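You operate a simulated robot arm through the tools that you are given. There is no shell and no other tool. Be economical: measure what you need, move in short steps, check, and stop when the job is done.

Carry out the task below with a simulated robot arm. There is one attempt and no reset: what you move stays moved.

## Task
Close the grey bar. The grey bar goes anticlockwise seen from above, to its stop.

Only the result counts: the job must be done as asked and must still hold three seconds after the hand-in. Knocking over, shifting, dropping, spilling or breaking anything else fails it.

## Robot
A 6-joint arm with a two-finger parallel gripper on a trunk, on a base that drives. Base frame: it is fixed to the floor where the robot stands at the start and does not move with it; the origin is under the middle of the robot, x ahead of it, y to its left, z up. Readings come in mm, rad, newtons and seconds.
With the tool pointing down near the work surface it reaches from about 460 to 880 mm from the robot's upright axis, wherever it stands. Its first joint turns from -2.007 to 2.007 rad. Places, roughly: grey bar [800, -100, 700]. Payload 4.2 kg.
The TCP is the grasp point between the finger pads, 23 mm short of the fingertips. In the tool frame z runs along the fingers and y along their closing line. Largest opening 94 mm; finger width 38, thickness 10; the body of the gripper, 54 by 96 mm, starts 39 mm behind the TCP.
Orientation is that of the tool frame in the base frame, as [roll, pitch, yaw] about the fixed x, y, z axes, in that order (R = Rz(yaw) Ry(pitch) Rx(roll)). With the fingers straight down and closing along the base's y, the tool's x points along the base's -x, its y along +y and its z along -z.

## Interface
- The arm moves only by the tool move_arm. Its argument "targets" is a list that holds one entry, the list of rows, each a list of 7 numbers: the shift along the base's x, y, z in units of 250 mm (1.0 is 250 mm), then the turn, a rotation vector about the base's x, y, z in units of 45 degrees (1.0 is 45 degrees), then the opening in per cent of the stroke, from 0 (shut) to 100 (fully open). In form: [[[x, y, z, ax, ay, az, grip], ...]]. A call has 1 to 8 rows; each row is the pose to reach, as a shift and turn from the pose commanded when the call began. A call with a number of a shift or a turn outside -1 to 1 is refused whole. Each row takes 0.2 s and may step no farther than 50 mm and 0.15 rad from the row before; otherwise, or with a gripper value out of range, the whole call is refused. A pose out of reach is approached as far as the arm can. The call stops where the force on the tool passes 40 N (or 10 N more than at its start, if that is more) or the arm is blocked; 0.2 s more then pass. The fingers move at their own pace (about 108 mm/s each) and stop on an object; they squeeze with about 29 N. The grip force told is the motor's: it shows also when the fingers shut on nothing. Time passes only in rows, and 0.2 s behind the last, so rows that repeat a pose let the fingers close. It gives the time, the measured TCP pose, the force on the tool (base axes), the opening and the grip force at its end, in the units of the frame above (readings bear some noise), with the torque about the TCP (base axes, N m) and any sound that the robot's microphone picked up, and new pictures: "show" is both (left out), scene, wrist or none.
- Cameras (640 x 400 px; columns grow to the right, rows downward): "scene" is now at [211.4, 146.1, 1248.4]; the picture's right is [-0.58, -0.81, 0.00], its down [-0.55, 0.39, -0.74] and it looks along [0.60, -0.43, -0.67] (base axes); focal length 248 px, centre (320, 200). "wrist" rides on the gripper at [86, 16, -74] in the tool frame; the picture's right is [-0.18, 0.98, 0.00], its down [-0.58, -0.11, -0.81] and it looks along [-0.79, -0.15, 0.59] (tool axes); focal length 243 px, centre (320, 200). There is no depth. A picture from a camera that has moved, and an enlarged one, comes with that camera's place and axes in the base frame and with its lens. The place of the scene camera against the robot may be out by one fixed shift of up to 18 mm in any direction.
- raise_lower(by): slides the trunk up (or, below 0, down) by that many mm; the arm and the scene camera ride with it, the base frame stays. It gives what a move gives, with no picture.
- steer(legs): drives the robot by 1 to 6 legs, each [ahead, turn to the left] in mm and rad, along the robot's own axes; the way and the turn of a leg run together, so that a leg with both is an arc; at most 1500 mm and 3.142 rad a leg. The arm and the cameras ride along, it lands a little off, and it stops where it bumps. It gives what a move gives, and a new picture of the scene camera.
- head_to(pan, tilt): turns the head with the scene camera to pan (to the left, within 1.396 rad either way) and tilt (down, from -0.506 to 1.204), counted from straight ahead of the robot. It gives what a move gives, and a new picture of the scene camera.
- close_up(camera, box): a new picture of the part [left, top, right, bottom] of that camera's present view, enlarged. It takes no simulated time.
- finish_job(): hands the job in; it is judged then, once.

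Work in short steps. Places have to be worked out from the pictures, the camera data and where the tool is seen: move nearer, look again, correct. Check each grasp and each placing, and mend what went wrong. You have 120 turns and 260 pictures in all, those below and enlarged ones among them. Open the gripper and draw the arm clear of the work before you hand the job in, unless the task says otherwise; then end with one line.

The tools are called after "Emit:" by a JSON object that holds its "method" and its "body". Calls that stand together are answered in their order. move_arm: Moves the arm, as the interface text tells. Its arguments: {"type":"object","properties":{"targets":{"type":"array","items":{"type":"array","items":{"type":"array","items":{"type":"number"}}}},"show":{"type":"string","enum":["both","scene","wrist","none"]}},"required":["targets"]} The other tools are called the same way: raise_lower (by) slides the trunk up or down; steer (legs) drives the base; head_to (pan, tilt) turns the head that bears the scene camera; close_up (camera, box) takes an enlarged picture of a part of a camera's view; finish_job () hands the job in.

At the start:

```text
time_s: 0.0
tcp_pos: [566.3, -207.2, 922.1]
tool_rot: [3.14, 0.001, 3.141]
contact_force: [0.7, 0.0, 0.1]
torque: [0.02, 0.0, 0.0]
finger_gap: 94.1
gripper_force: 0.1
trunk travel left (down, up): [-600.0, 390.0]
robot x, y, heading: [0.1, 1.6, 0.0]
head pan, tilt: [-0.623, 0.74]
```

scene: 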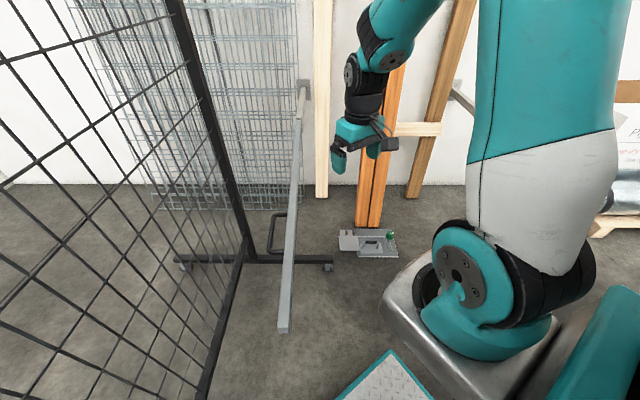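
wrist: 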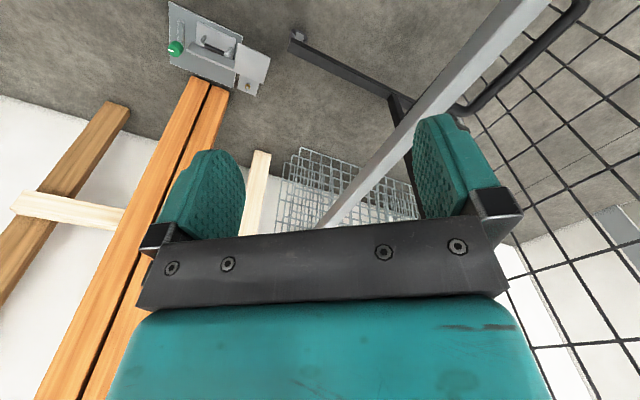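

The grey bar seems to run from a bracket on the far wall towards the robot; I look closer to find its pivot, height and free end.

Emit:
{"method": "close_up", "body": {"camera": "scene", "box": [240, 60, 400, 160]}}

Emit:
{"method": "close_up", "body": {"camera": "scene", "box": [160, 200, 420, 362]}}

Emit:
{"method": "close_up", "body": {"camera": "scene", "box": [400, 60, 640, 210]}}

Emit:
{"method": "head_to", "body": {"pan": -0.2, "tilt": 0.5}}

```text
4.00 times, centred on (320, 110) of scene
camera zoom: at [211.4, 146.1, 1248.4], right [-0.58, -0.81, 0.0], down [-0.55, 0.39, -0.74], along [0.6, -0.43, -0.67], focal length 993 px, centre (320, 560)
```

zoom: 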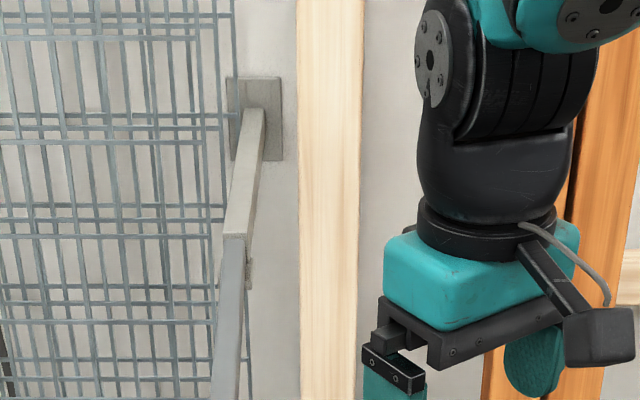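

```text
2.46 times, centred on (290, 281) of scene
camera zoom: at [211.4, 146.1, 1248.4], right [-0.58, -0.81, 0.0], down [-0.55, 0.39, -0.74], along [0.6, -0.43, -0.67], focal length 611 px, centre (394, 1)
```

zoom: 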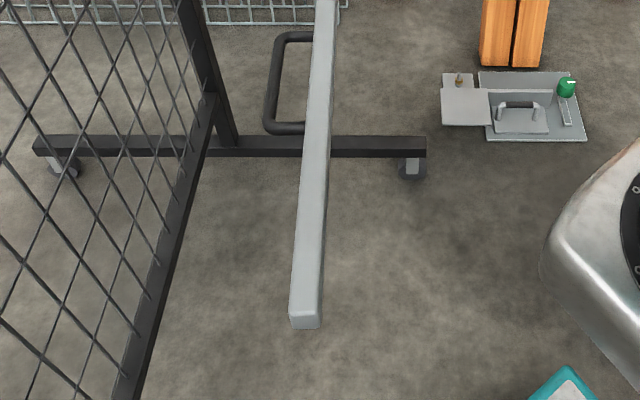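

```text
2.67 times, centred on (520, 135) of scene
camera zoom: at [211.4, 146.1, 1248.4], right [-0.58, -0.81, 0.0], down [-0.55, 0.39, -0.74], along [0.6, -0.43, -0.67], focal length 662 px, centre (-213, 373)
```

zoom: 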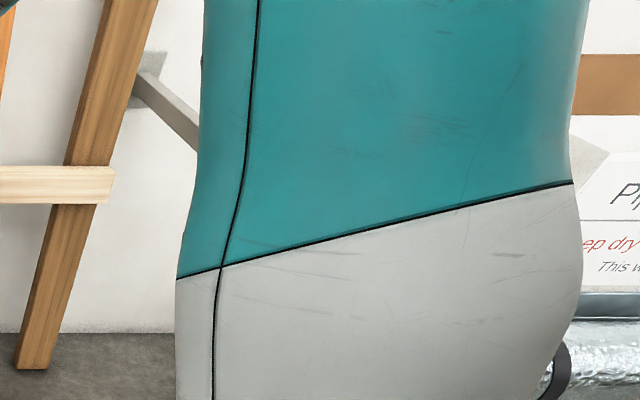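

```text
time_s: 0.9
tcp_pos: [567.1, -206.8, 921.9]
tool_rot: [3.14, -0.001, 3.141]
contact_force: [-1.1, 0.4, 0.4]
torque: [-0.04, 0.02, 0.03]
finger_gap: 93.7
gripper_force: 0.1
trunk travel left (down, up): [-600.0, 390.0]
robot x, y, heading: [-5.0, 0.1, -0.001]
head pan, tilt: [-0.201, 0.499]
camera scene: at [232.9, 176.5, 1269.5], right [-0.2, -0.98, 0.0], down [-0.47, 0.1, -0.88], along [0.86, -0.18, -0.48], focal length 248 px, centre (320, 200)
```

scene: 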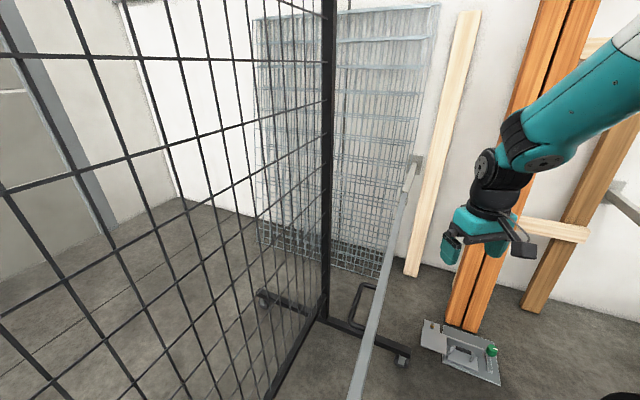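

The bar hangs on a hinge at the end of a wall bracket; there is a second bracket further right, probably its stop. I turn the head to view that.

Emit:
{"method": "head_to", "body": {"pan": -1.1, "tilt": 0.5}}

Emit:
{"method": "head_to", "body": {"pan": -0.3, "tilt": 0.9}}

```text
time_s: 2.1
tcp_pos: [566.6, -207.4, 921.1]
tool_rot: [-3.14, 0.0, 3.141]
contact_force: [-0.9, 0.1, -0.5]
torque: [-0.02, -0.02, 0.01]
finger_gap: 93.9
gripper_force: 0.1
trunk travel left (down, up): [-600.0, 390.0]
robot x, y, heading: [1.1, -0.2, 0.0]
head pan, tilt: [-1.1, 0.499]
camera scene: at [185.1, 113.7, 1269.5], right [-0.89, -0.45, 0.0], down [-0.22, 0.43, -0.88], along [0.4, -0.78, -0.48], focal length 248 px, centre (320, 200)
```

scene: 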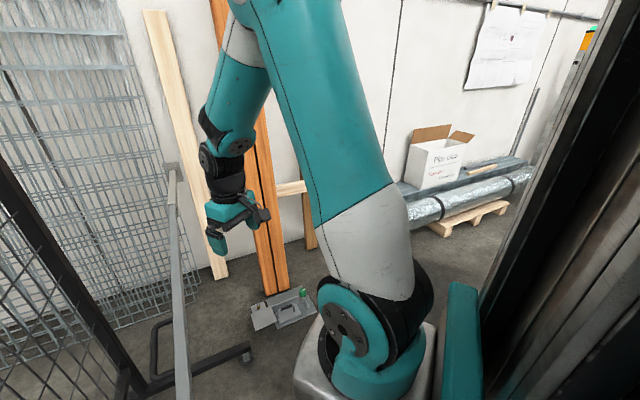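

```text
time_s: 3.2
tcp_pos: [568.0, -206.7, 921.6]
tool_rot: [-3.141, 0.0, -3.141]
contact_force: [0.6, -1.5, 0.4]
torque: [-0.01, -0.02, 0.01]
finger_gap: 94.0
gripper_force: 0.0
trunk travel left (down, up): [-600.0, 390.0]
robot x, y, heading: [0.1, -1.5, 0.002]
head pan, tilt: [-0.3, 0.901]
camera scene: at [215.9, 172.3, 1235.7], right [-0.3, -0.95, 0.0], down [-0.75, 0.23, -0.62], along [0.59, -0.18, -0.78], focal length 248 px, centre (320, 200)
```

scene: 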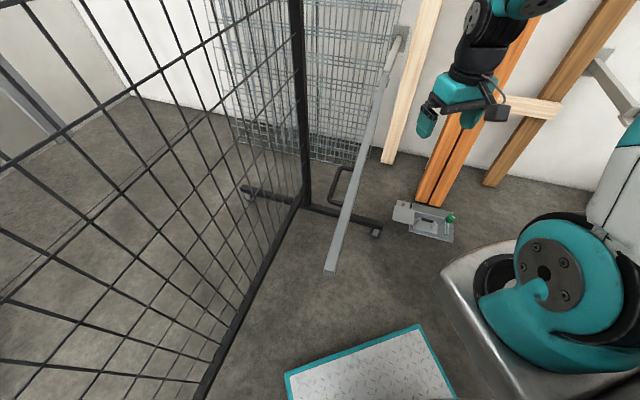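

I raise the trunk to get a second viewpoint for triangulating the bar, hinge and second bracket.

Emit:
{"method": "raise_lower", "body": {"by": 350}}

Emit:
{"method": "head_to", "body": {"pan": -0.62, "tilt": 0.85}}

```text
time_s: 6.6
tcp_pos: [567.1, -207.2, 1270.8]
tool_rot: [-3.142, 0.0, 3.142]
contact_force: [-0.3, 0.6, 0.3]
torque: [0.01, 0.0, -0.01]
finger_gap: 94.0
gripper_force: 0.1
trunk travel left (down, up): [-950.0, 40.0]
robot x, y, heading: [1.3, 1.0, 0.002]
head pan, tilt: [-0.3, 0.901]
```

```text
time_s: 7.4
tcp_pos: [565.1, -206.6, 1271.4]
tool_rot: [3.141, 0.002, 3.141]
contact_force: [-0.6, -0.3, 0.0]
torque: [0.0, 0.01, -0.04]
finger_gap: 93.7
gripper_force: 0.1
trunk travel left (down, up): [-950.0, 40.0]
robot x, y, heading: [0.6, -2.7, -0.001]
head pan, tilt: [-0.62, 0.85]
camera scene: at [207.5, 149.3, 1589.5], right [-0.58, -0.81, 0.0], down [-0.61, 0.44, -0.66], along [0.54, -0.38, -0.75], focal length 248 px, centre (320, 200)
```

scene: 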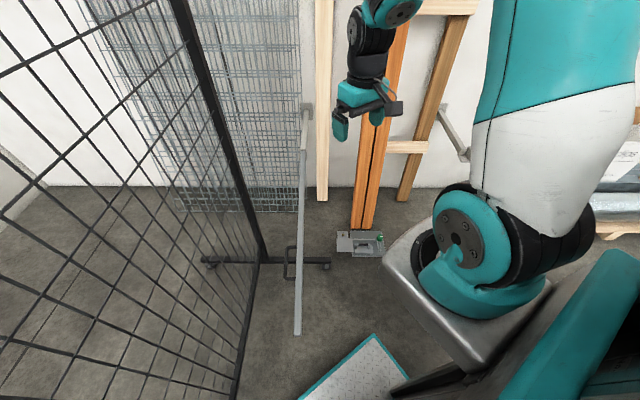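

The second bracket's end is now visible. I zoom in on both hinge and bracket to measure.

Emit:
{"method": "close_up", "body": {"camera": "scene", "box": [260, 85, 388, 165]}}

Emit:
{"method": "close_up", "body": {"camera": "scene", "box": [400, 85, 528, 165]}}

Emit:
{"method": "close_up", "body": {"camera": "scene", "box": [200, 220, 392, 340]}}

```text
5.00 times, centred on (324, 125) of scene
camera zoom: at [207.5, 149.3, 1589.5], right [-0.58, -0.81, 0.0], down [-0.61, 0.44, -0.66], along [0.54, -0.38, -0.75], focal length 1241 px, centre (300, 575)
```

zoom: 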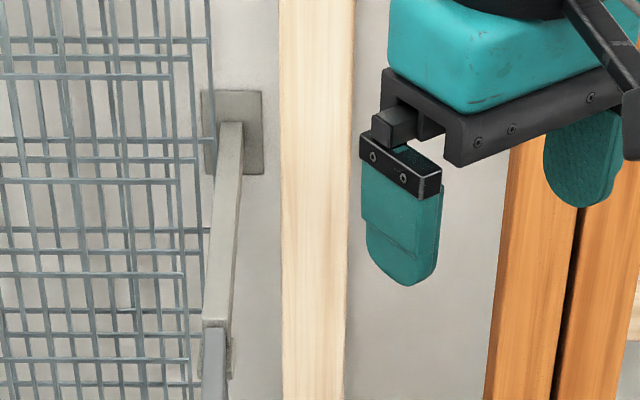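

```text
5.00 times, centred on (464, 125) of scene
camera zoom: at [207.5, 149.3, 1589.5], right [-0.58, -0.81, 0.0], down [-0.61, 0.44, -0.66], along [0.54, -0.38, -0.75], focal length 1241 px, centre (-400, 575)
```

zoom: 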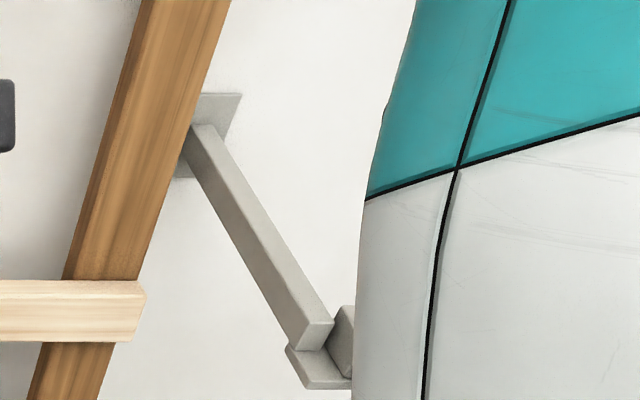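

```text
3.33 times, centred on (296, 280) of scene
camera zoom: at [207.5, 149.3, 1589.5], right [-0.58, -0.81, 0.0], down [-0.61, 0.44, -0.66], along [0.54, -0.38, -0.75], focal length 827 px, centre (400, -67)
```

zoom: 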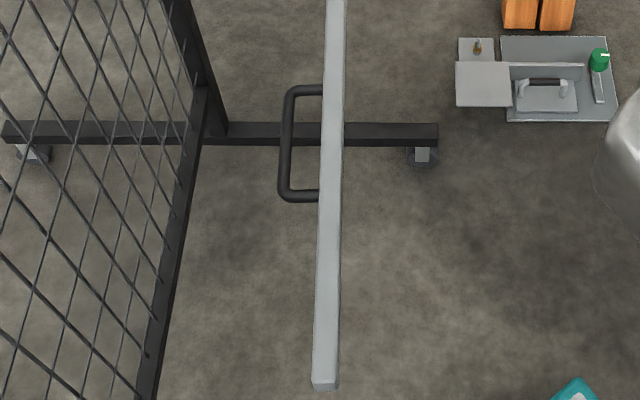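

Bar: hinge about (1235,-455), free end about (424,90), height about 690; handle on its left side; the catch is about (640,-1160). I'll want to back off and shift right, so I check the surroundings first.

Emit:
{"method": "head_to", "body": {"pan": -1.396, "tilt": 0.7}}

Emit:
{"method": "head_to", "body": {"pan": 1.396, "tilt": 0.7}}

```text
time_s: 8.6
tcp_pos: [566.7, -206.0, 1271.7]
tool_rot: [3.141, 0.0, 3.141]
contact_force: [-0.3, -0.1, 0.1]
torque: [0.02, -0.01, 0.0]
finger_gap: 94.3
gripper_force: 0.1
trunk travel left (down, up): [-950.0, 40.0]
robot x, y, heading: [0.1, 2.1, -0.002]
head pan, tilt: [-1.396, 0.7]
camera scene: at [158.6, 111.0, 1601.8], right [-0.98, -0.17, 0.0], down [-0.11, 0.63, -0.76], along [0.13, -0.75, -0.64], focal length 248 px, centre (320, 200)
```

scene: 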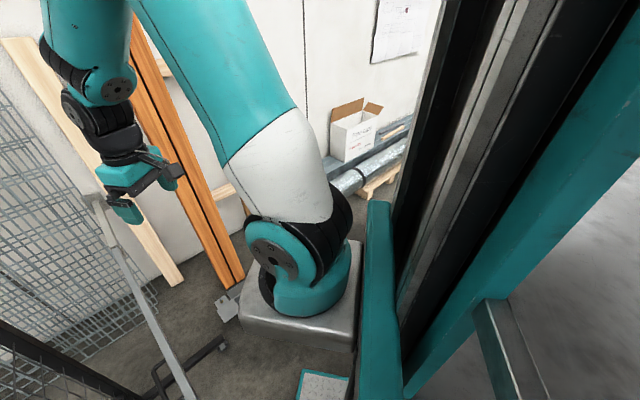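

```text
time_s: 11.0
tcp_pos: [567.8, -207.9, 1271.4]
tool_rot: [3.142, 0.0, -3.141]
contact_force: [0.3, 0.4, 0.0]
torque: [0.02, -0.02, 0.02]
finger_gap: 94.0
gripper_force: 0.2
trunk travel left (down, up): [-950.0, 40.0]
robot x, y, heading: [0.2, 1.3, -0.0]
head pan, tilt: [1.396, 0.7]
camera scene: at [158.6, 278.3, 1601.8], right [0.98, -0.17, 0.0], down [-0.11, -0.63, -0.77], along [0.13, 0.75, -0.64], focal length 248 px, centre (320, 200)
```

scene: 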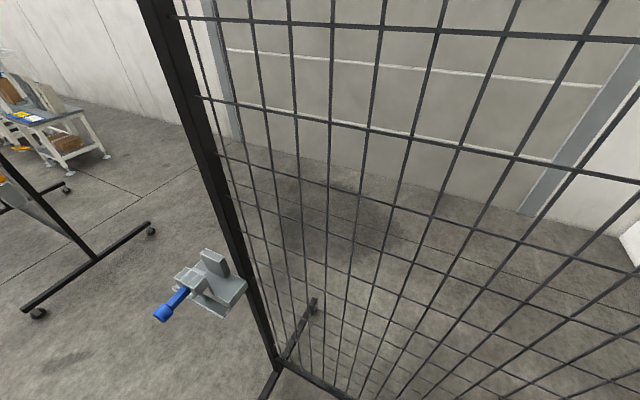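

Around the robot the floor looks clear. I back off 150 mm so the bar's free end clears the mast, and look again.

Emit:
{"method": "steer", "body": {"legs": [[-150, 0]]}}

Emit:
{"method": "raise_lower", "body": {"by": -250}}

Emit:
{"method": "head_to", "body": {"pan": -0.3, "tilt": 0.8}}

```text
time_s: 12.4
tcp_pos: [415.0, -206.3, 1271.5]
tool_rot: [-3.141, 0.0, 3.14]
contact_force: [-0.7, -0.7, 0.4]
torque: [0.0, 0.03, 0.01]
finger_gap: 94.0
gripper_force: 0.0
trunk travel left (down, up): [-950.0, 40.0]
robot x, y, heading: [-154.1, -0.4, -0.004]
head pan, tilt: [1.396, 0.7]
camera scene: at [6.6, 278.2, 1601.8], right [0.98, -0.17, 0.0], down [-0.11, -0.63, -0.76], along [0.13, 0.75, -0.64], focal length 248 px, centre (320, 200)
```

scene: 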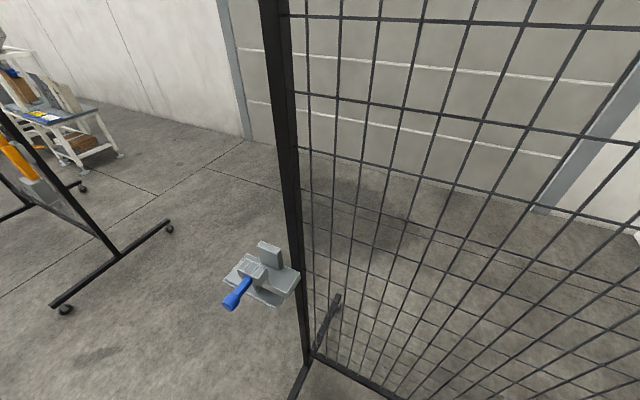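

```text
time_s: 15.0
tcp_pos: [413.7, -208.7, 1022.9]
tool_rot: [3.141, 0.001, 3.14]
contact_force: [-0.5, 1.2, -0.6]
torque: [-0.01, -0.02, 0.02]
finger_gap: 94.0
gripper_force: 0.1
trunk travel left (down, up): [-700.0, 290.0]
robot x, y, heading: [-155.7, 1.3, -0.0]
head pan, tilt: [1.396, 0.7]
```

```text
time_s: 16.7
tcp_pos: [414.2, -207.3, 1022.9]
tool_rot: [-3.142, 0.0, 3.139]
contact_force: [-0.1, 0.1, -0.4]
torque: [0.03, 0.0, 0.0]
finger_gap: 94.1
gripper_force: 0.1
trunk travel left (down, up): [-700.0, 290.0]
robot x, y, heading: [-153.1, 0.7, 0.006]
head pan, tilt: [-0.3, 0.799]
camera scene: at [68.6, 170.7, 1343.5], right [-0.3, -0.96, 0.0], down [-0.68, 0.21, -0.7], along [0.67, -0.21, -0.72], focal length 248 px, centre (320, 200)
```

scene: 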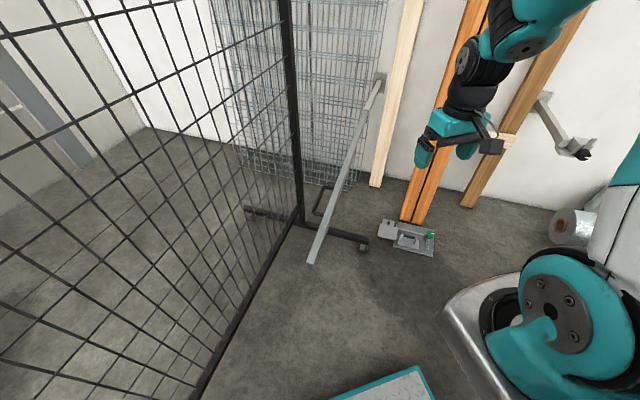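

I zoom on the catch and on the bar.

Emit:
{"method": "close_up", "body": {"camera": "scene", "box": [520, 80, 616, 170]}}

Emit:
{"method": "close_up", "body": {"camera": "scene", "box": [280, 70, 408, 270]}}

```text
4.44 times, centred on (568, 125) of scene
camera zoom: at [68.6, 170.7, 1343.5], right [-0.3, -0.96, 0.0], down [-0.68, 0.21, -0.7], along [0.67, -0.21, -0.72], focal length 1103 px, centre (-782, 533)
```

zoom: 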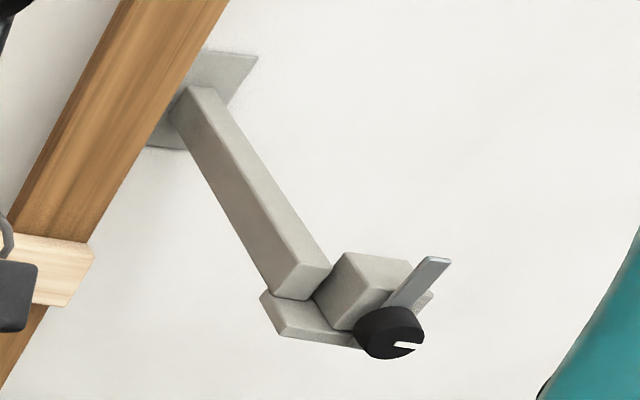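

```text
2.00 times, centred on (344, 170) of scene
camera zoom: at [68.6, 170.7, 1343.5], right [-0.3, -0.96, 0.0], down [-0.68, 0.21, -0.7], along [0.67, -0.21, -0.72], focal length 496 px, centre (272, 260)
```

zoom: 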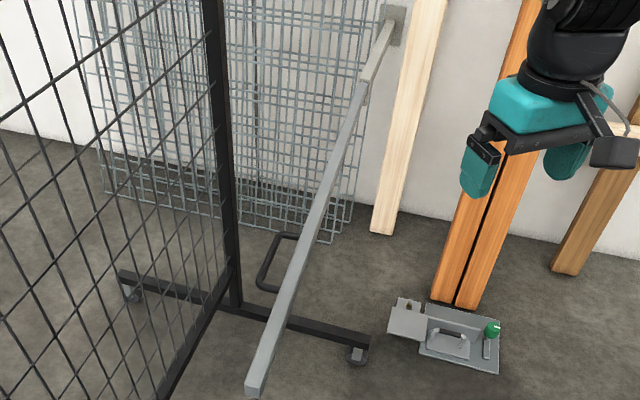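

The bar lines up at hinge (1230,-460), end (432,82), z≈690. I move the closed gripper high over to the bar's far (left) side, turning it to match the bar.

Emit:
{"method": "move_arm", "body": {"targets": [[[0.096, 0.169, 0, 0, 0, -0.15, 0], [0.192, 0.338, 0, 0, 0, -0.3, 0], [0.288, 0.507, 0, 0, 0, -0.45, 0], [0.384, 0.676, 0, 0, 0, -0.6, 0], [0.48, 0.845, 0, 0, 0, -0.755, 0]]], "show": "none"}}

Emit:
{"method": "move_arm", "body": {"targets": [[[0.096, 0.169, 0, 0, 0, 0, 0], [0.192, 0.338, 0, 0, 0, 0, 0], [0.192, 0.338, -0.2, 0, 0, 0, 0], [0.192, 0.338, -0.4, 0, 0, 0, 0], [0.192, 0.338, -0.6, 0, 0, 0, 0]]]}}

```text
time_s: 17.9
tcp_pos: [530.4, 3.7, 1023.3]
tool_rot: [3.141, 0.0, 2.546]
contact_force: [-0.9, -0.5, 0.3]
torque: [0.05, 0.01, 0.0]
finger_gap: 0.1
gripper_force: 29.2
trunk travel left (down, up): [-700.0, 290.0]
robot x, y, heading: [-151.6, 2.0, -0.003]
head pan, tilt: [-0.3, 0.799]
```

```text
time_s: 19.1
tcp_pos: [581.8, 91.4, 871.6]
tool_rot: [3.139, 0.0, 2.549]
contact_force: [-0.5, 0.6, 0.3]
torque: [0.02, -0.04, 0.05]
finger_gap: 0.1
gripper_force: 28.4
trunk travel left (down, up): [-700.0, 290.0]
robot x, y, heading: [-152.5, -0.7, -0.002]
head pan, tilt: [-0.3, 0.799]
camera scene: at [68.1, 170.7, 1343.7], right [-0.3, -0.95, 0.0], down [-0.68, 0.21, -0.7], along [0.67, -0.21, -0.72], focal length 248 px, centre (320, 200)
camera wrist: at [521.8, 152.1, 945.5], right [0.7, 0.71, 0.0], down [0.42, -0.42, 0.81], along [0.57, -0.57, -0.59], focal length 243 px, centre (320, 200)
```

scene: 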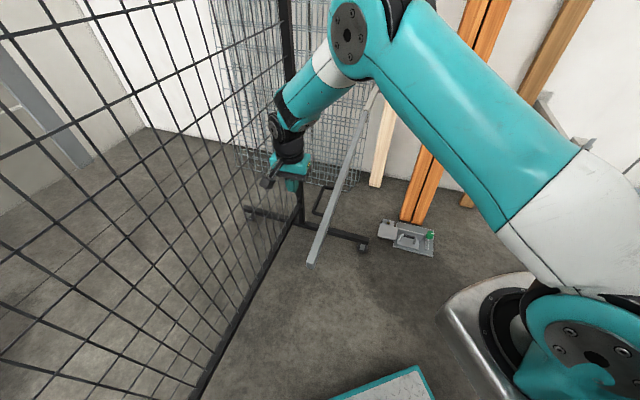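
wrist: 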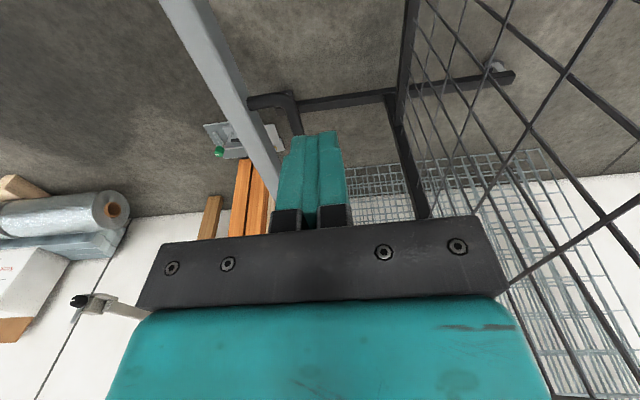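

The spot below the tool is clear: ~60 mm outboard of the handle and ~80 mm from the bar. I descend to z≈690.

Emit:
{"method": "move_arm", "body": {"targets": [[[0, 0, -0.2, 0, 0, 0, 0], [0, 0, -0.4, 0, 0, 0, 0], [0, 0, -0.6, 0, 0, 0, 0], [0, 0, -0.72, 0, 0, 0, 0]]]}}

```text
time_s: 20.1
tcp_pos: [583.0, 91.1, 693.9]
tool_rot: [3.14, 0.0, 2.548]
contact_force: [0.9, -0.4, -0.6]
torque: [-0.04, 0.0, 0.01]
finger_gap: 0.1
gripper_force: 29.0
trunk travel left (down, up): [-700.0, 290.0]
robot x, y, heading: [-150.8, 2.9, -0.001]
head pan, tilt: [-0.3, 0.799]
camera scene: at [68.3, 170.8, 1343.7], right [-0.3, -0.95, 0.0], down [-0.68, 0.21, -0.7], along [0.67, -0.21, -0.72], focal length 248 px, centre (320, 200)
camera wrist: at [521.6, 150.6, 767.7], right [0.7, 0.71, 0.0], down [0.42, -0.42, 0.81], along [0.57, -0.57, -0.59], focal length 243 px, centre (320, 200)
```

scene: 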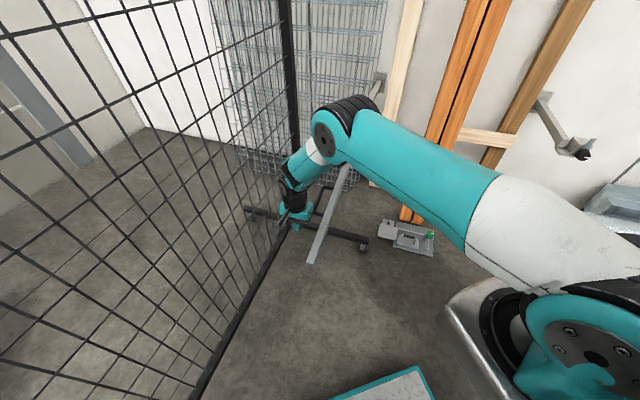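
wrist: 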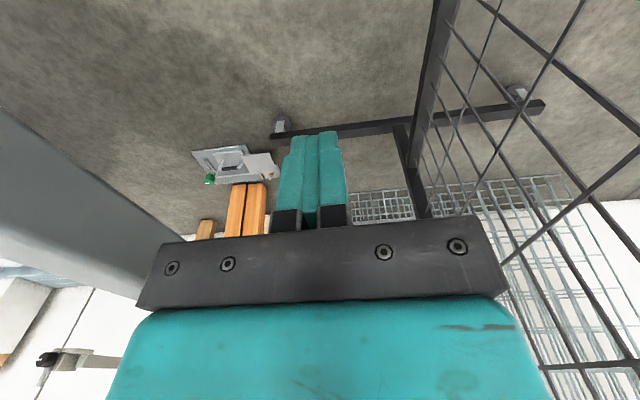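

I zoom on the wrist view to judge the bar's height relative to the fingers.

Emit:
{"method": "close_up", "body": {"camera": "wrist", "box": [0, 80, 256, 240]}}

Emit:
{"method": "close_up", "body": {"camera": "scene", "box": [260, 160, 372, 272]}}

```text
2.50 times, centred on (128, 160) of wrist
camera zoom: at [521.6, 150.6, 767.7], right [0.7, 0.71, 0.0], down [0.42, -0.42, 0.81], along [0.57, -0.57, -0.59], focal length 606 px, centre (800, 300)
```

zoom: 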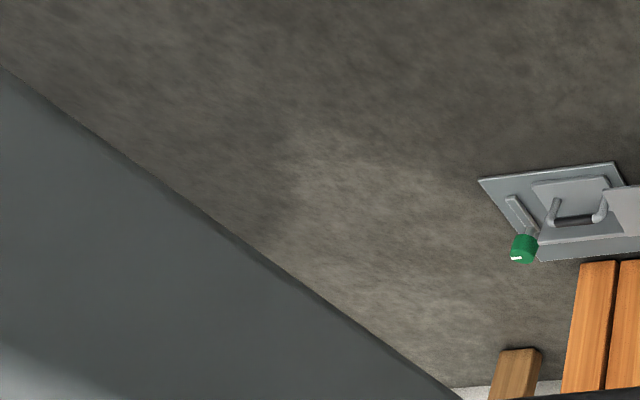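

```text
3.57 times, centred on (316, 216) of scene
camera zoom: at [68.3, 170.8, 1343.7], right [-0.3, -0.95, 0.0], down [-0.68, 0.21, -0.7], along [0.67, -0.21, -0.72], focal length 886 px, centre (334, 143)
```

zoom: 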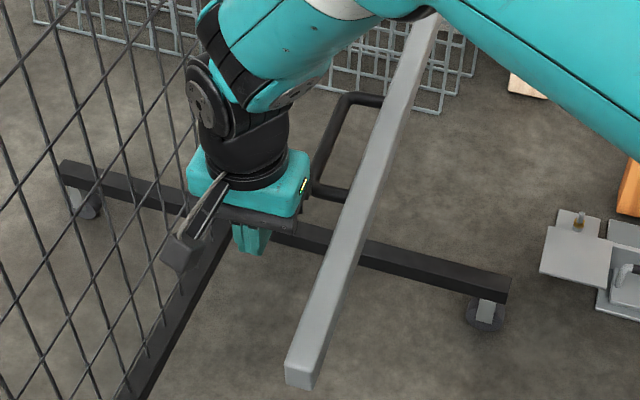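

Re-working the heights: the bar's section spans about z 700–727, hinge ≈(1190,-433), angle ≈146°. I raise to z≈717, shift outward from the handle and ease into contact.

Emit:
{"method": "move_arm", "body": {"targets": [[[-0.112, 0.076, 0.092, 0, 0, 0, 0], [-0.156, 0.01, 0.092, 0, 0, 0, 0], [-0.2, -0.056, 0.092, 0, 0, 0, 0], [-0.244, -0.122, 0.092, 0, 0, 0, 0], [-0.266, -0.155, 0.092, 0, 0, 0, 0]]]}}

```text
time_s: 21.3
tcp_pos: [515.3, 48.1, 716.3]
tool_rot: [-3.141, 0.0, 2.547]
contact_force: [0.4, -0.5, 0.2]
torque: [-0.01, 0.02, -0.01]
finger_gap: 0.0
gripper_force: 28.8
trunk travel left (down, up): [-700.0, 290.0]
robot x, y, heading: [-153.6, 1.3, 0.0]
head pan, tilt: [-0.3, 0.799]
camera scene: at [68.6, 170.9, 1343.5], right [-0.3, -0.95, 0.0], down [-0.68, 0.21, -0.7], along [0.67, -0.21, -0.72], focal length 248 px, centre (320, 200)
camera wrist: at [453.5, 110.1, 790.4], right [0.7, 0.71, 0.0], down [0.42, -0.42, 0.81], along [0.57, -0.57, -0.59], focal length 243 px, centre (320, 200)
```

scene: 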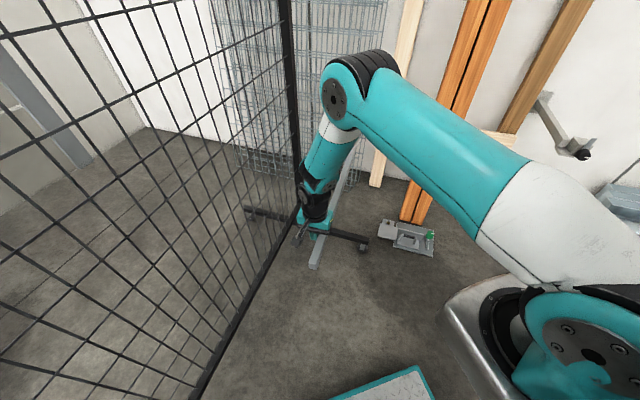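
wrist: 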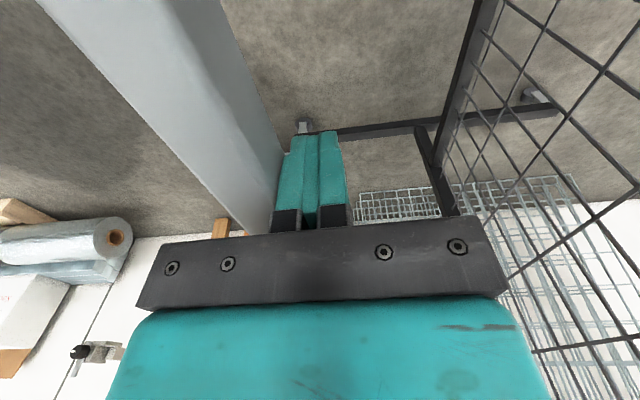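

Fingers are just at the bar's face. I push along the arc about the hinge, turning the tool with it.

Emit:
{"method": "move_arm", "body": {"targets": [[[-0.075, -0.11, 0, 0, 0, 0.051, 0], [-0.145, -0.222, 0, 0, 0, 0.102, 0], [-0.211, -0.337, 0, 0, 0, 0.153, 0], [-0.272, -0.455, 0, 0, 0, 0.204, 0], [-0.328, -0.575, 0, 0, 0, 0.255, 0]]]}}

```text
time_s: 22.5
tcp_pos: [432.4, -93.7, 711.8]
tool_rot: [3.141, 0.001, 2.749]
contact_force: [0.2, -0.3, 0.0]
torque: [-0.03, -0.02, 0.03]
finger_gap: 0.0
gripper_force: 28.9
trunk travel left (down, up): [-700.0, 290.0]
robot x, y, heading: [-152.0, 1.7, 0.002]
head pan, tilt: [-0.3, 0.799]
camera scene: at [68.5, 171.1, 1343.5], right [-0.3, -0.96, 0.0], down [-0.68, 0.21, -0.7], along [0.67, -0.21, -0.72], focal length 248 px, centre (320, 200)
camera wrist: at [360.3, -46.3, 786.1], right [0.55, 0.84, 0.0], down [0.49, -0.32, 0.81], along [0.68, -0.44, -0.59], focal length 243 px, centre (320, 200)
```

scene: 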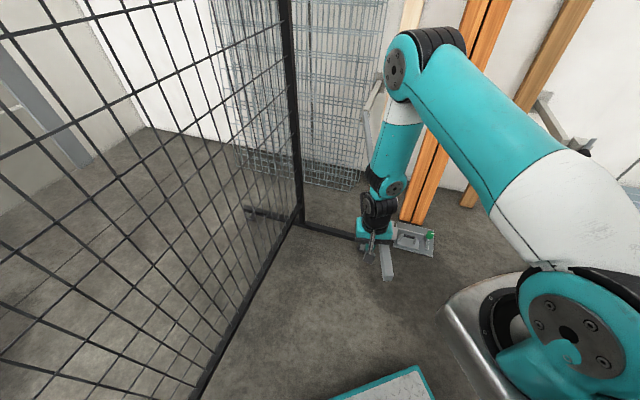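
wrist: 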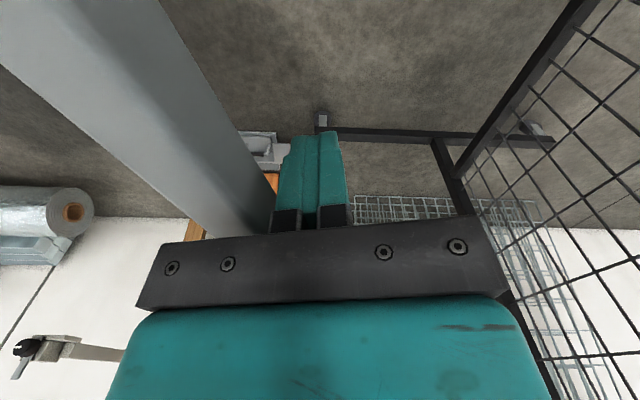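

The bar follows well (now ~159°). I continue the arc.

Emit:
{"method": "move_arm", "body": {"targets": [[[-0.052, -0.122, 0.02, 0, 0, 0.051, 0], [-0.099, -0.246, 0.02, 0, 0, 0.102, 0], [-0.14, -0.372, 0.02, 0, 0, 0.153, 0], [-0.178, -0.5, 0.02, 0, 0, 0.204, 0], [-0.209, -0.629, 0.02, 0, 0, 0.255, 0], [-0.236, -0.759, 0.02, 0, 0, 0.306, 0], [-0.257, -0.89, 0.02, 0, 0, 0.357, 0]]]}}

```text
time_s: 24.1
tcp_pos: [369.0, -314.5, 721.4]
tool_rot: [-3.141, 0.0, 3.031]
contact_force: [1.4, -0.3, -0.6]
torque: [-0.05, -0.02, 0.03]
finger_gap: 0.0
gripper_force: 29.0
trunk travel left (down, up): [-700.0, 290.0]
robot x, y, heading: [-149.9, 2.3, 0.003]
head pan, tilt: [-0.3, 0.799]
camera scene: at [68.6, 171.0, 1343.5], right [-0.3, -0.96, 0.0], down [-0.68, 0.21, -0.7], along [0.67, -0.21, -0.72], focal length 248 px, centre (320, 200)
camera wrist: at [287.3, -291.5, 796.5], right [0.29, 0.96, 0.0], down [0.57, -0.17, 0.81], along [0.77, -0.24, -0.59], focal length 243 px, centre (320, 200)
```

scene: 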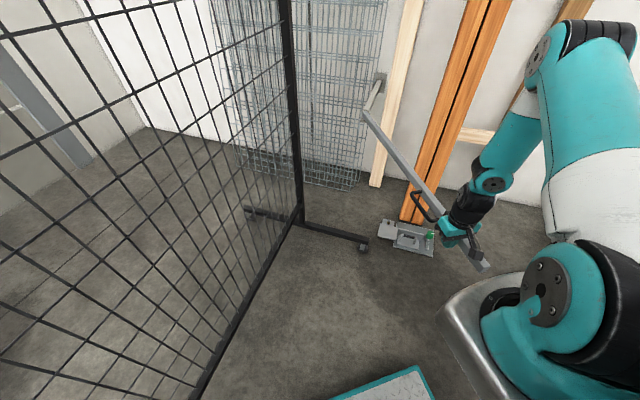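
wrist: 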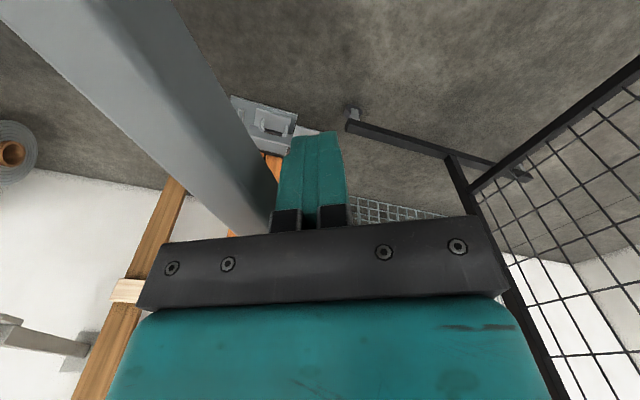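

Bar at ~174°, all well. I continue; the end of this stretch is still within reach.

Emit:
{"method": "move_arm", "body": {"targets": [[[-0.016, -0.132, 0, 0, 0, 0.051, 0], [-0.028, -0.264, 0, 0, 0, 0.102, 0], [-0.033, -0.397, 0, 0, 0, 0.153, 0], [-0.034, -0.529, 0, 0, 0, 0.204, 0], [-0.029, -0.662, 0, 0, 0, 0.255, 0], [-0.018, -0.794, 0, 0, 0, 0.306, 0], [-0.003, -0.926, 0, 0, 0, 0.357, 0]]]}}

Emit:
{"method": "head_to", "body": {"pan": -0.8, "tilt": 0.7}}

```text
time_s: 25.7
tcp_pos: [368.2, -546.4, 717.2]
tool_rot: [3.139, -0.002, -2.974]
contact_force: [0.1, 0.3, -0.3]
torque: [-0.04, -0.01, -0.02]
finger_gap: 0.0
gripper_force: 29.0
trunk travel left (down, up): [-700.0, 290.0]
robot x, y, heading: [-157.0, -0.2, -0.002]
head pan, tilt: [-0.3, 0.799]
camera scene: at [68.5, 170.8, 1343.6], right [-0.3, -0.95, 0.0], down [-0.68, 0.21, -0.7], along [0.67, -0.21, -0.72], focal length 248 px, centre (320, 200)
camera wrist: at [282.5, -546.7, 792.8], right [0.02, 1.0, 0.0], down [0.59, -0.01, 0.81], along [0.81, -0.01, -0.59], focal length 243 px, centre (320, 200)
```

scene: 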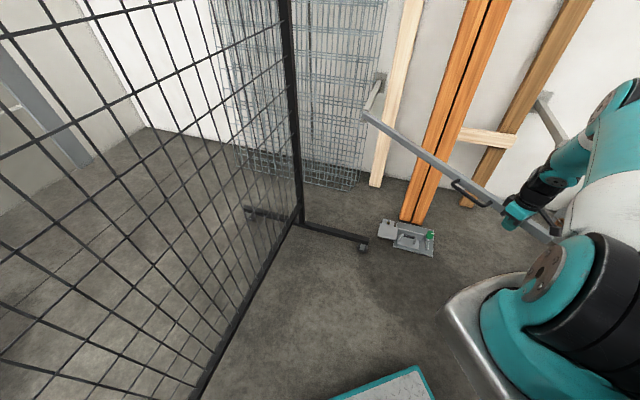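
wrist: 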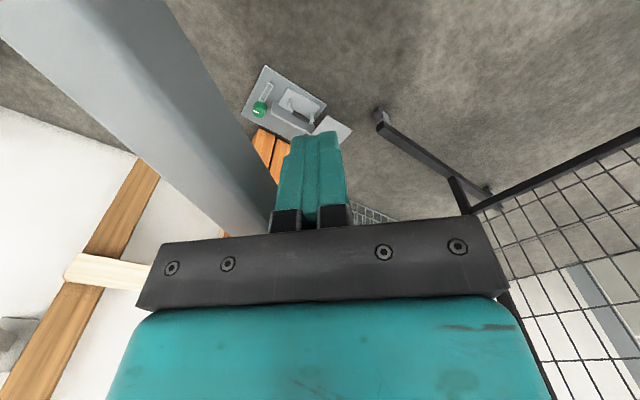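

```text
time_s: 26.6
tcp_pos: [368.8, -547.3, 718.1]
tool_rot: [3.14, 0.0, -2.974]
contact_force: [-0.1, 0.3, 0.4]
torque: [-0.04, -0.02, 0.02]
finger_gap: 0.1
gripper_force: 29.4
trunk travel left (down, up): [-700.0, 290.0]
robot x, y, heading: [-155.6, -3.1, -0.004]
head pan, tilt: [-0.799, 0.7]
camera scene: at [50.7, 133.6, 1351.8], right [-0.72, -0.7, 0.0], down [-0.45, 0.46, -0.76], along [0.53, -0.55, -0.64], focal length 248 px, centre (320, 200)
```

scene: 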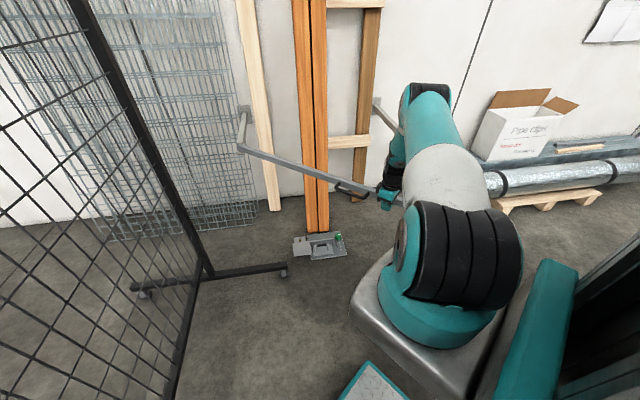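

Bar is at ~190°; from here I need to relocate the robot to the right. I first back the fingers off the bar, lift and tuck the arm ahead.

Emit:
{"method": "move_arm", "body": {"targets": [[[0.0, 0.12, 0, 0, 0, 0, 0], [0.0, 0.16, 0.18, 0, 0, 0, 0], [0.0, 0.16, 0.37, 0, 0, 0, 0], [0.0, 0.16, 0.56, 0, 0, 0, 0], [0, 0.16, 0.75, 0, 0, 0, 0], [0, 0.16, 0.94, 0, 0, 0, 0]]], "show": "none"}}

Emit:
{"method": "move_arm", "body": {"targets": [[[0, 0.19, 0.05, 0, 0, 0, 0], [0, 0.38, 0.1, 0, 0, 0, 0], [0, 0.57, 0.15, 0, 0, 0, 0], [0, 0.76, 0.15, 0, 0, 0, 0], [0, 0.95, 0.15, 0, 0, 0, 0]]], "show": "scene"}}

```text
time_s: 28.0
tcp_pos: [370.0, -509.7, 955.6]
tool_rot: [3.139, 0.001, -2.972]
contact_force: [0.0, 0.3, -1.6]
torque: [0.04, 0.04, 0.02]
finger_gap: 0.1
gripper_force: 28.9
trunk travel left (down, up): [-700.0, 290.0]
robot x, y, heading: [-151.8, 1.4, -0.0]
head pan, tilt: [-0.799, 0.7]
```

```text
time_s: 29.2
tcp_pos: [372.4, -270.7, 996.0]
tool_rot: [-3.141, 0.001, -2.974]
contact_force: [-0.5, -0.9, -0.3]
torque: [0.01, -0.04, 0.03]
finger_gap: 0.0
gripper_force: 29.4
trunk travel left (down, up): [-700.0, 290.0]
robot x, y, heading: [-153.3, -1.3, -0.005]
head pan, tilt: [-0.799, 0.7]
camera scene: at [50.8, 133.1, 1351.8], right [-0.72, -0.7, 0.0], down [-0.45, 0.46, -0.76], along [0.53, -0.55, -0.64], focal length 248 px, centre (320, 200)
```

scene: 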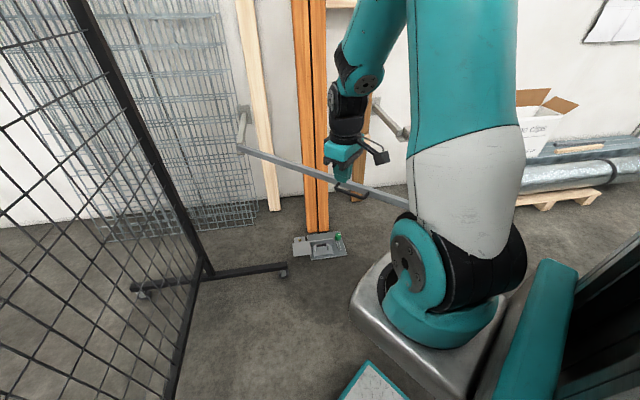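

The bar stayed put. I turn in place to the right, then look before driving on.

Emit:
{"method": "steer", "body": {"legs": [[0, -1.571]]}}

Emit:
{"method": "head_to", "body": {"pan": 0.2, "tilt": 0.6}}

```text
time_s: 31.5
tcp_pos: [122.9, -521.1, 995.6]
tool_rot: [-3.141, 0.0, 2.707]
contact_force: [0.4, -0.3, 0.1]
torque: [-0.01, 0.02, -0.01]
finger_gap: 0.0
gripper_force: 28.9
trunk travel left (down, up): [-700.0, 290.0]
robot x, y, heading: [-157.9, -3.9, -0.594]
head pan, tilt: [-0.799, 0.7]
stopped in leg 1: the robot was blocked; the commanded pose is now the measured one
camera scene: at [82.6, -10.5, 1351.8], right [-0.98, -0.17, 0.0], down [-0.11, 0.63, -0.76], along [0.13, -0.75, -0.64], focal length 248 px, centre (320, 200)
```

scene: 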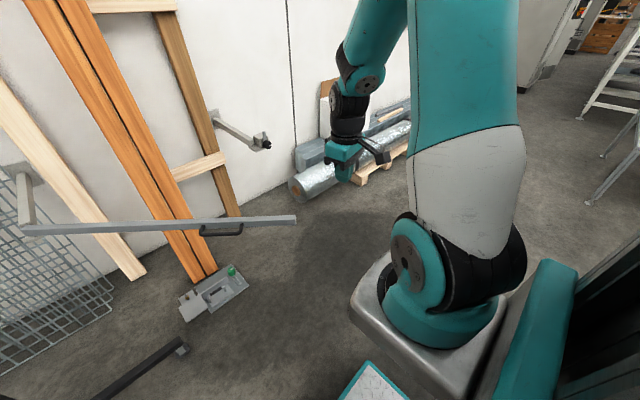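

```text
time_s: 32.8
tcp_pos: [123.1, -522.1, 994.7]
tool_rot: [3.141, 0.0, 2.708]
contact_force: [0.0, 0.4, -0.1]
torque: [0.01, -0.03, 0.0]
finger_gap: 0.0
gripper_force: 28.4
trunk travel left (down, up): [-700.0, 290.0]
robot x, y, heading: [-158.7, -3.2, -0.597]
head pan, tilt: [0.201, 0.6]
camera scene: at [149.3, 39.0, 1360.4], right [-0.39, -0.92, 0.0], down [-0.52, 0.22, -0.83], along [0.76, -0.32, -0.57], focal length 248 px, centre (320, 200)
```

scene: 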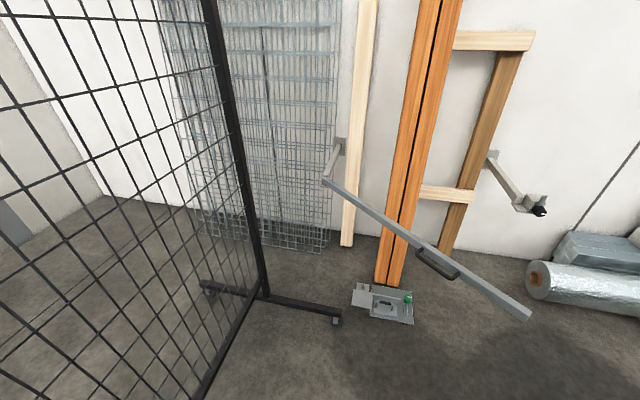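

The base was blocked at -0.59 rad, probably by the mesh stand's foot at the left. I look there before moving on.

Emit:
{"method": "head_to", "body": {"pan": 1.396, "tilt": 1.1}}

```text
time_s: 34.2
tcp_pos: [122.4, -522.0, 994.4]
tool_rot: [-3.141, -0.001, 2.709]
contact_force: [0.6, 0.3, 0.2]
torque: [0.03, -0.01, 0.01]
finger_gap: 0.0
gripper_force: 29.0
trunk travel left (down, up): [-700.0, 290.0]
robot x, y, heading: [-161.0, -4.6, -0.596]
head pan, tilt: [1.396, 1.1]
camera scene: at [111.9, 118.4, 1321.8], right [0.72, -0.7, 0.0], down [-0.62, -0.64, -0.45], along [0.32, 0.33, -0.89], focal length 248 px, centre (320, 200)
```

scene: 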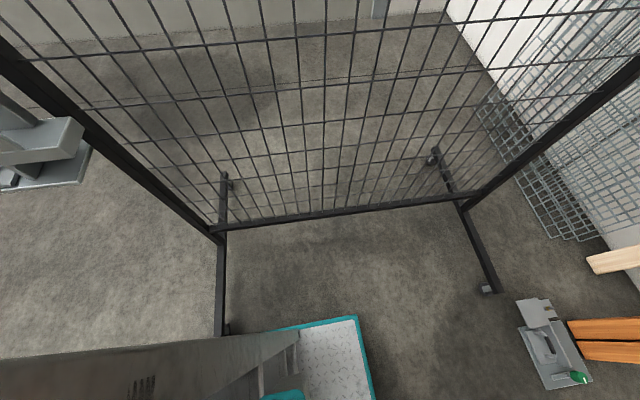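

The base's left side touches the stand's caster; the stand itself hasn't shifted. I turn slightly back, drive ahead clear of it, then turn further right.

Emit:
{"method": "steer", "body": {"legs": [[0, 0.09], [210, 0], [0, -1.58]]}}

```text
time_s: 40.1
tcp_pos: [-470.0, -431.5, 995.2]
tool_rot: [-3.142, -0.001, 1.233]
contact_force: [-0.2, -0.7, 0.5]
torque: [0.0, -0.01, 0.03]
finger_gap: 0.0
gripper_force: 29.3
trunk travel left (down, up): [-700.0, 290.0]
robot x, y, heading: [21.4, -101.1, -2.072]
head pan, tilt: [1.396, 1.1]
camera scene: at [158.7, -368.9, 1321.8], right [-0.63, -0.78, 0.0], down [-0.69, 0.56, -0.45], along [0.35, -0.28, -0.89], focal length 248 px, centre (320, 200)
```

scene: 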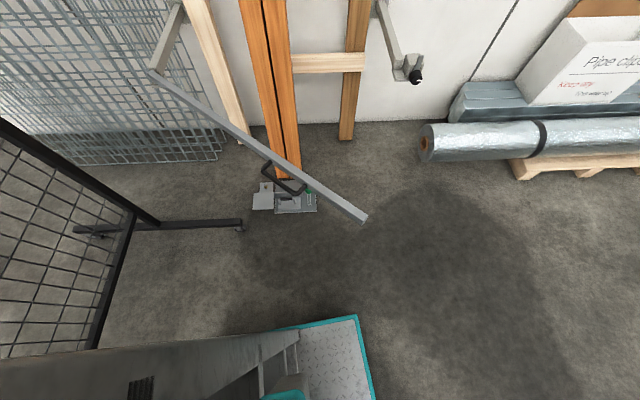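

Clear. I look ahead along the new heading before driving.

Emit:
{"method": "head_to", "body": {"pan": 0.1, "tilt": 0.55}}

```text
time_s: 41.6
tcp_pos: [-470.2, -431.8, 995.5]
tool_rot: [3.142, 0.0, 1.232]
contact_force: [-0.1, -0.3, -0.5]
torque: [0.0, 0.04, -0.01]
finger_gap: 0.2
gripper_force: 28.8
trunk travel left (down, up): [-700.0, 290.0]
robot x, y, heading: [16.9, -101.3, -2.075]
head pan, tilt: [0.099, 0.55]
camera scene: at [74.4, -412.0, 1364.9], right [-0.92, 0.39, 0.0], down [0.2, 0.48, -0.85], along [-0.33, -0.78, -0.52], focal length 248 px, centre (320, 200)
```

scene: 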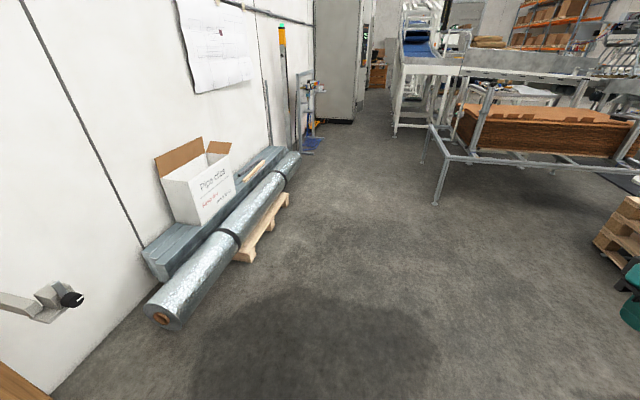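

Floor ahead is clear; I drive on 850 mm and turn to face the bar/catch.

Emit:
{"method": "steer", "body": {"legs": [[850, 0], [0, 1.87]]}}

Emit:
{"method": "head_to", "body": {"pan": -0.1, "tilt": 0.65}}

```text
time_s: 50.5
tcp_pos: [65.8, -1232.5, 993.6]
tool_rot: [3.14, 0.001, 3.079]
contact_force: [-0.6, -0.2, 0.1]
torque: [-0.02, 0.0, -0.01]
finger_gap: 0.0
gripper_force: 28.3
trunk travel left (down, up): [-700.0, 290.0]
robot x, y, heading: [-383.8, -852.4, -0.227]
head pan, tilt: [0.099, 0.55]
camera scene: at [-113.0, -707.2, 1364.9], right [-0.13, -0.99, 0.0], down [-0.52, 0.07, -0.85], along [0.85, -0.11, -0.52], focal length 248 px, centre (320, 200)
```

scene: 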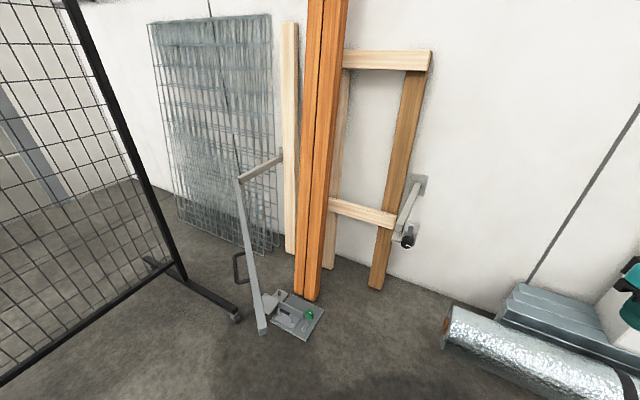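

```text
time_s: 51.2
tcp_pos: [65.2, -1232.4, 994.5]
tool_rot: [-3.142, 0.001, 3.08]
contact_force: [0.2, -0.2, -0.3]
torque: [0.0, 0.01, 0.02]
finger_gap: 0.0
gripper_force: 29.4
trunk travel left (down, up): [-700.0, 290.0]
robot x, y, heading: [-387.5, -851.4, -0.231]
head pan, tilt: [-0.099, 0.649]
camera scene: at [-119.8, -723.6, 1356.2], right [-0.32, -0.95, 0.0], down [-0.57, 0.19, -0.8], along [0.76, -0.25, -0.6], focal length 248 px, centre (320, 200)
```

scene: 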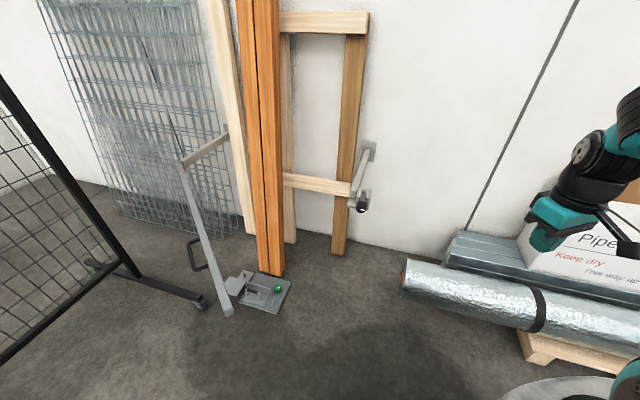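

All clear. I drive ahead 280 mm so both the bar's present place and its closed place are within reach.

Emit:
{"method": "steer", "body": {"legs": [[280, 0]]}}

```text
time_s: 53.2
tcp_pos: [346.7, -1292.7, 995.0]
tool_rot: [3.14, 0.0, 3.088]
contact_force: [-0.3, 1.3, -0.3]
torque: [0.0, -0.03, -0.01]
finger_gap: 0.0
gripper_force: 28.4
trunk travel left (down, up): [-700.0, 290.0]
robot x, y, heading: [-109.5, -914.7, -0.216]
head pan, tilt: [-0.099, 0.649]
camera scene: at [157.9, -783.8, 1356.1], right [-0.31, -0.95, 0.0], down [-0.57, 0.19, -0.8], along [0.76, -0.25, -0.6], focal length 248 px, centre (320, 200)
```

scene: 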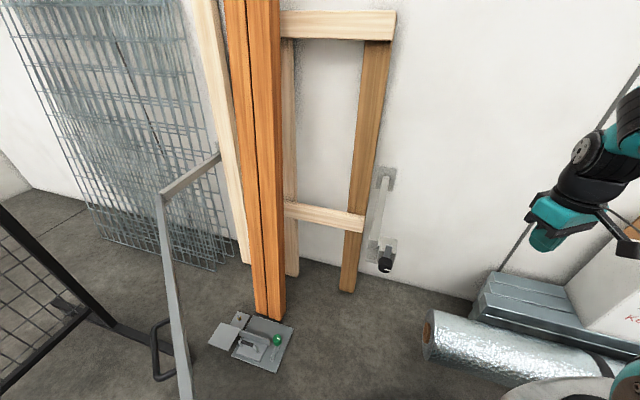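

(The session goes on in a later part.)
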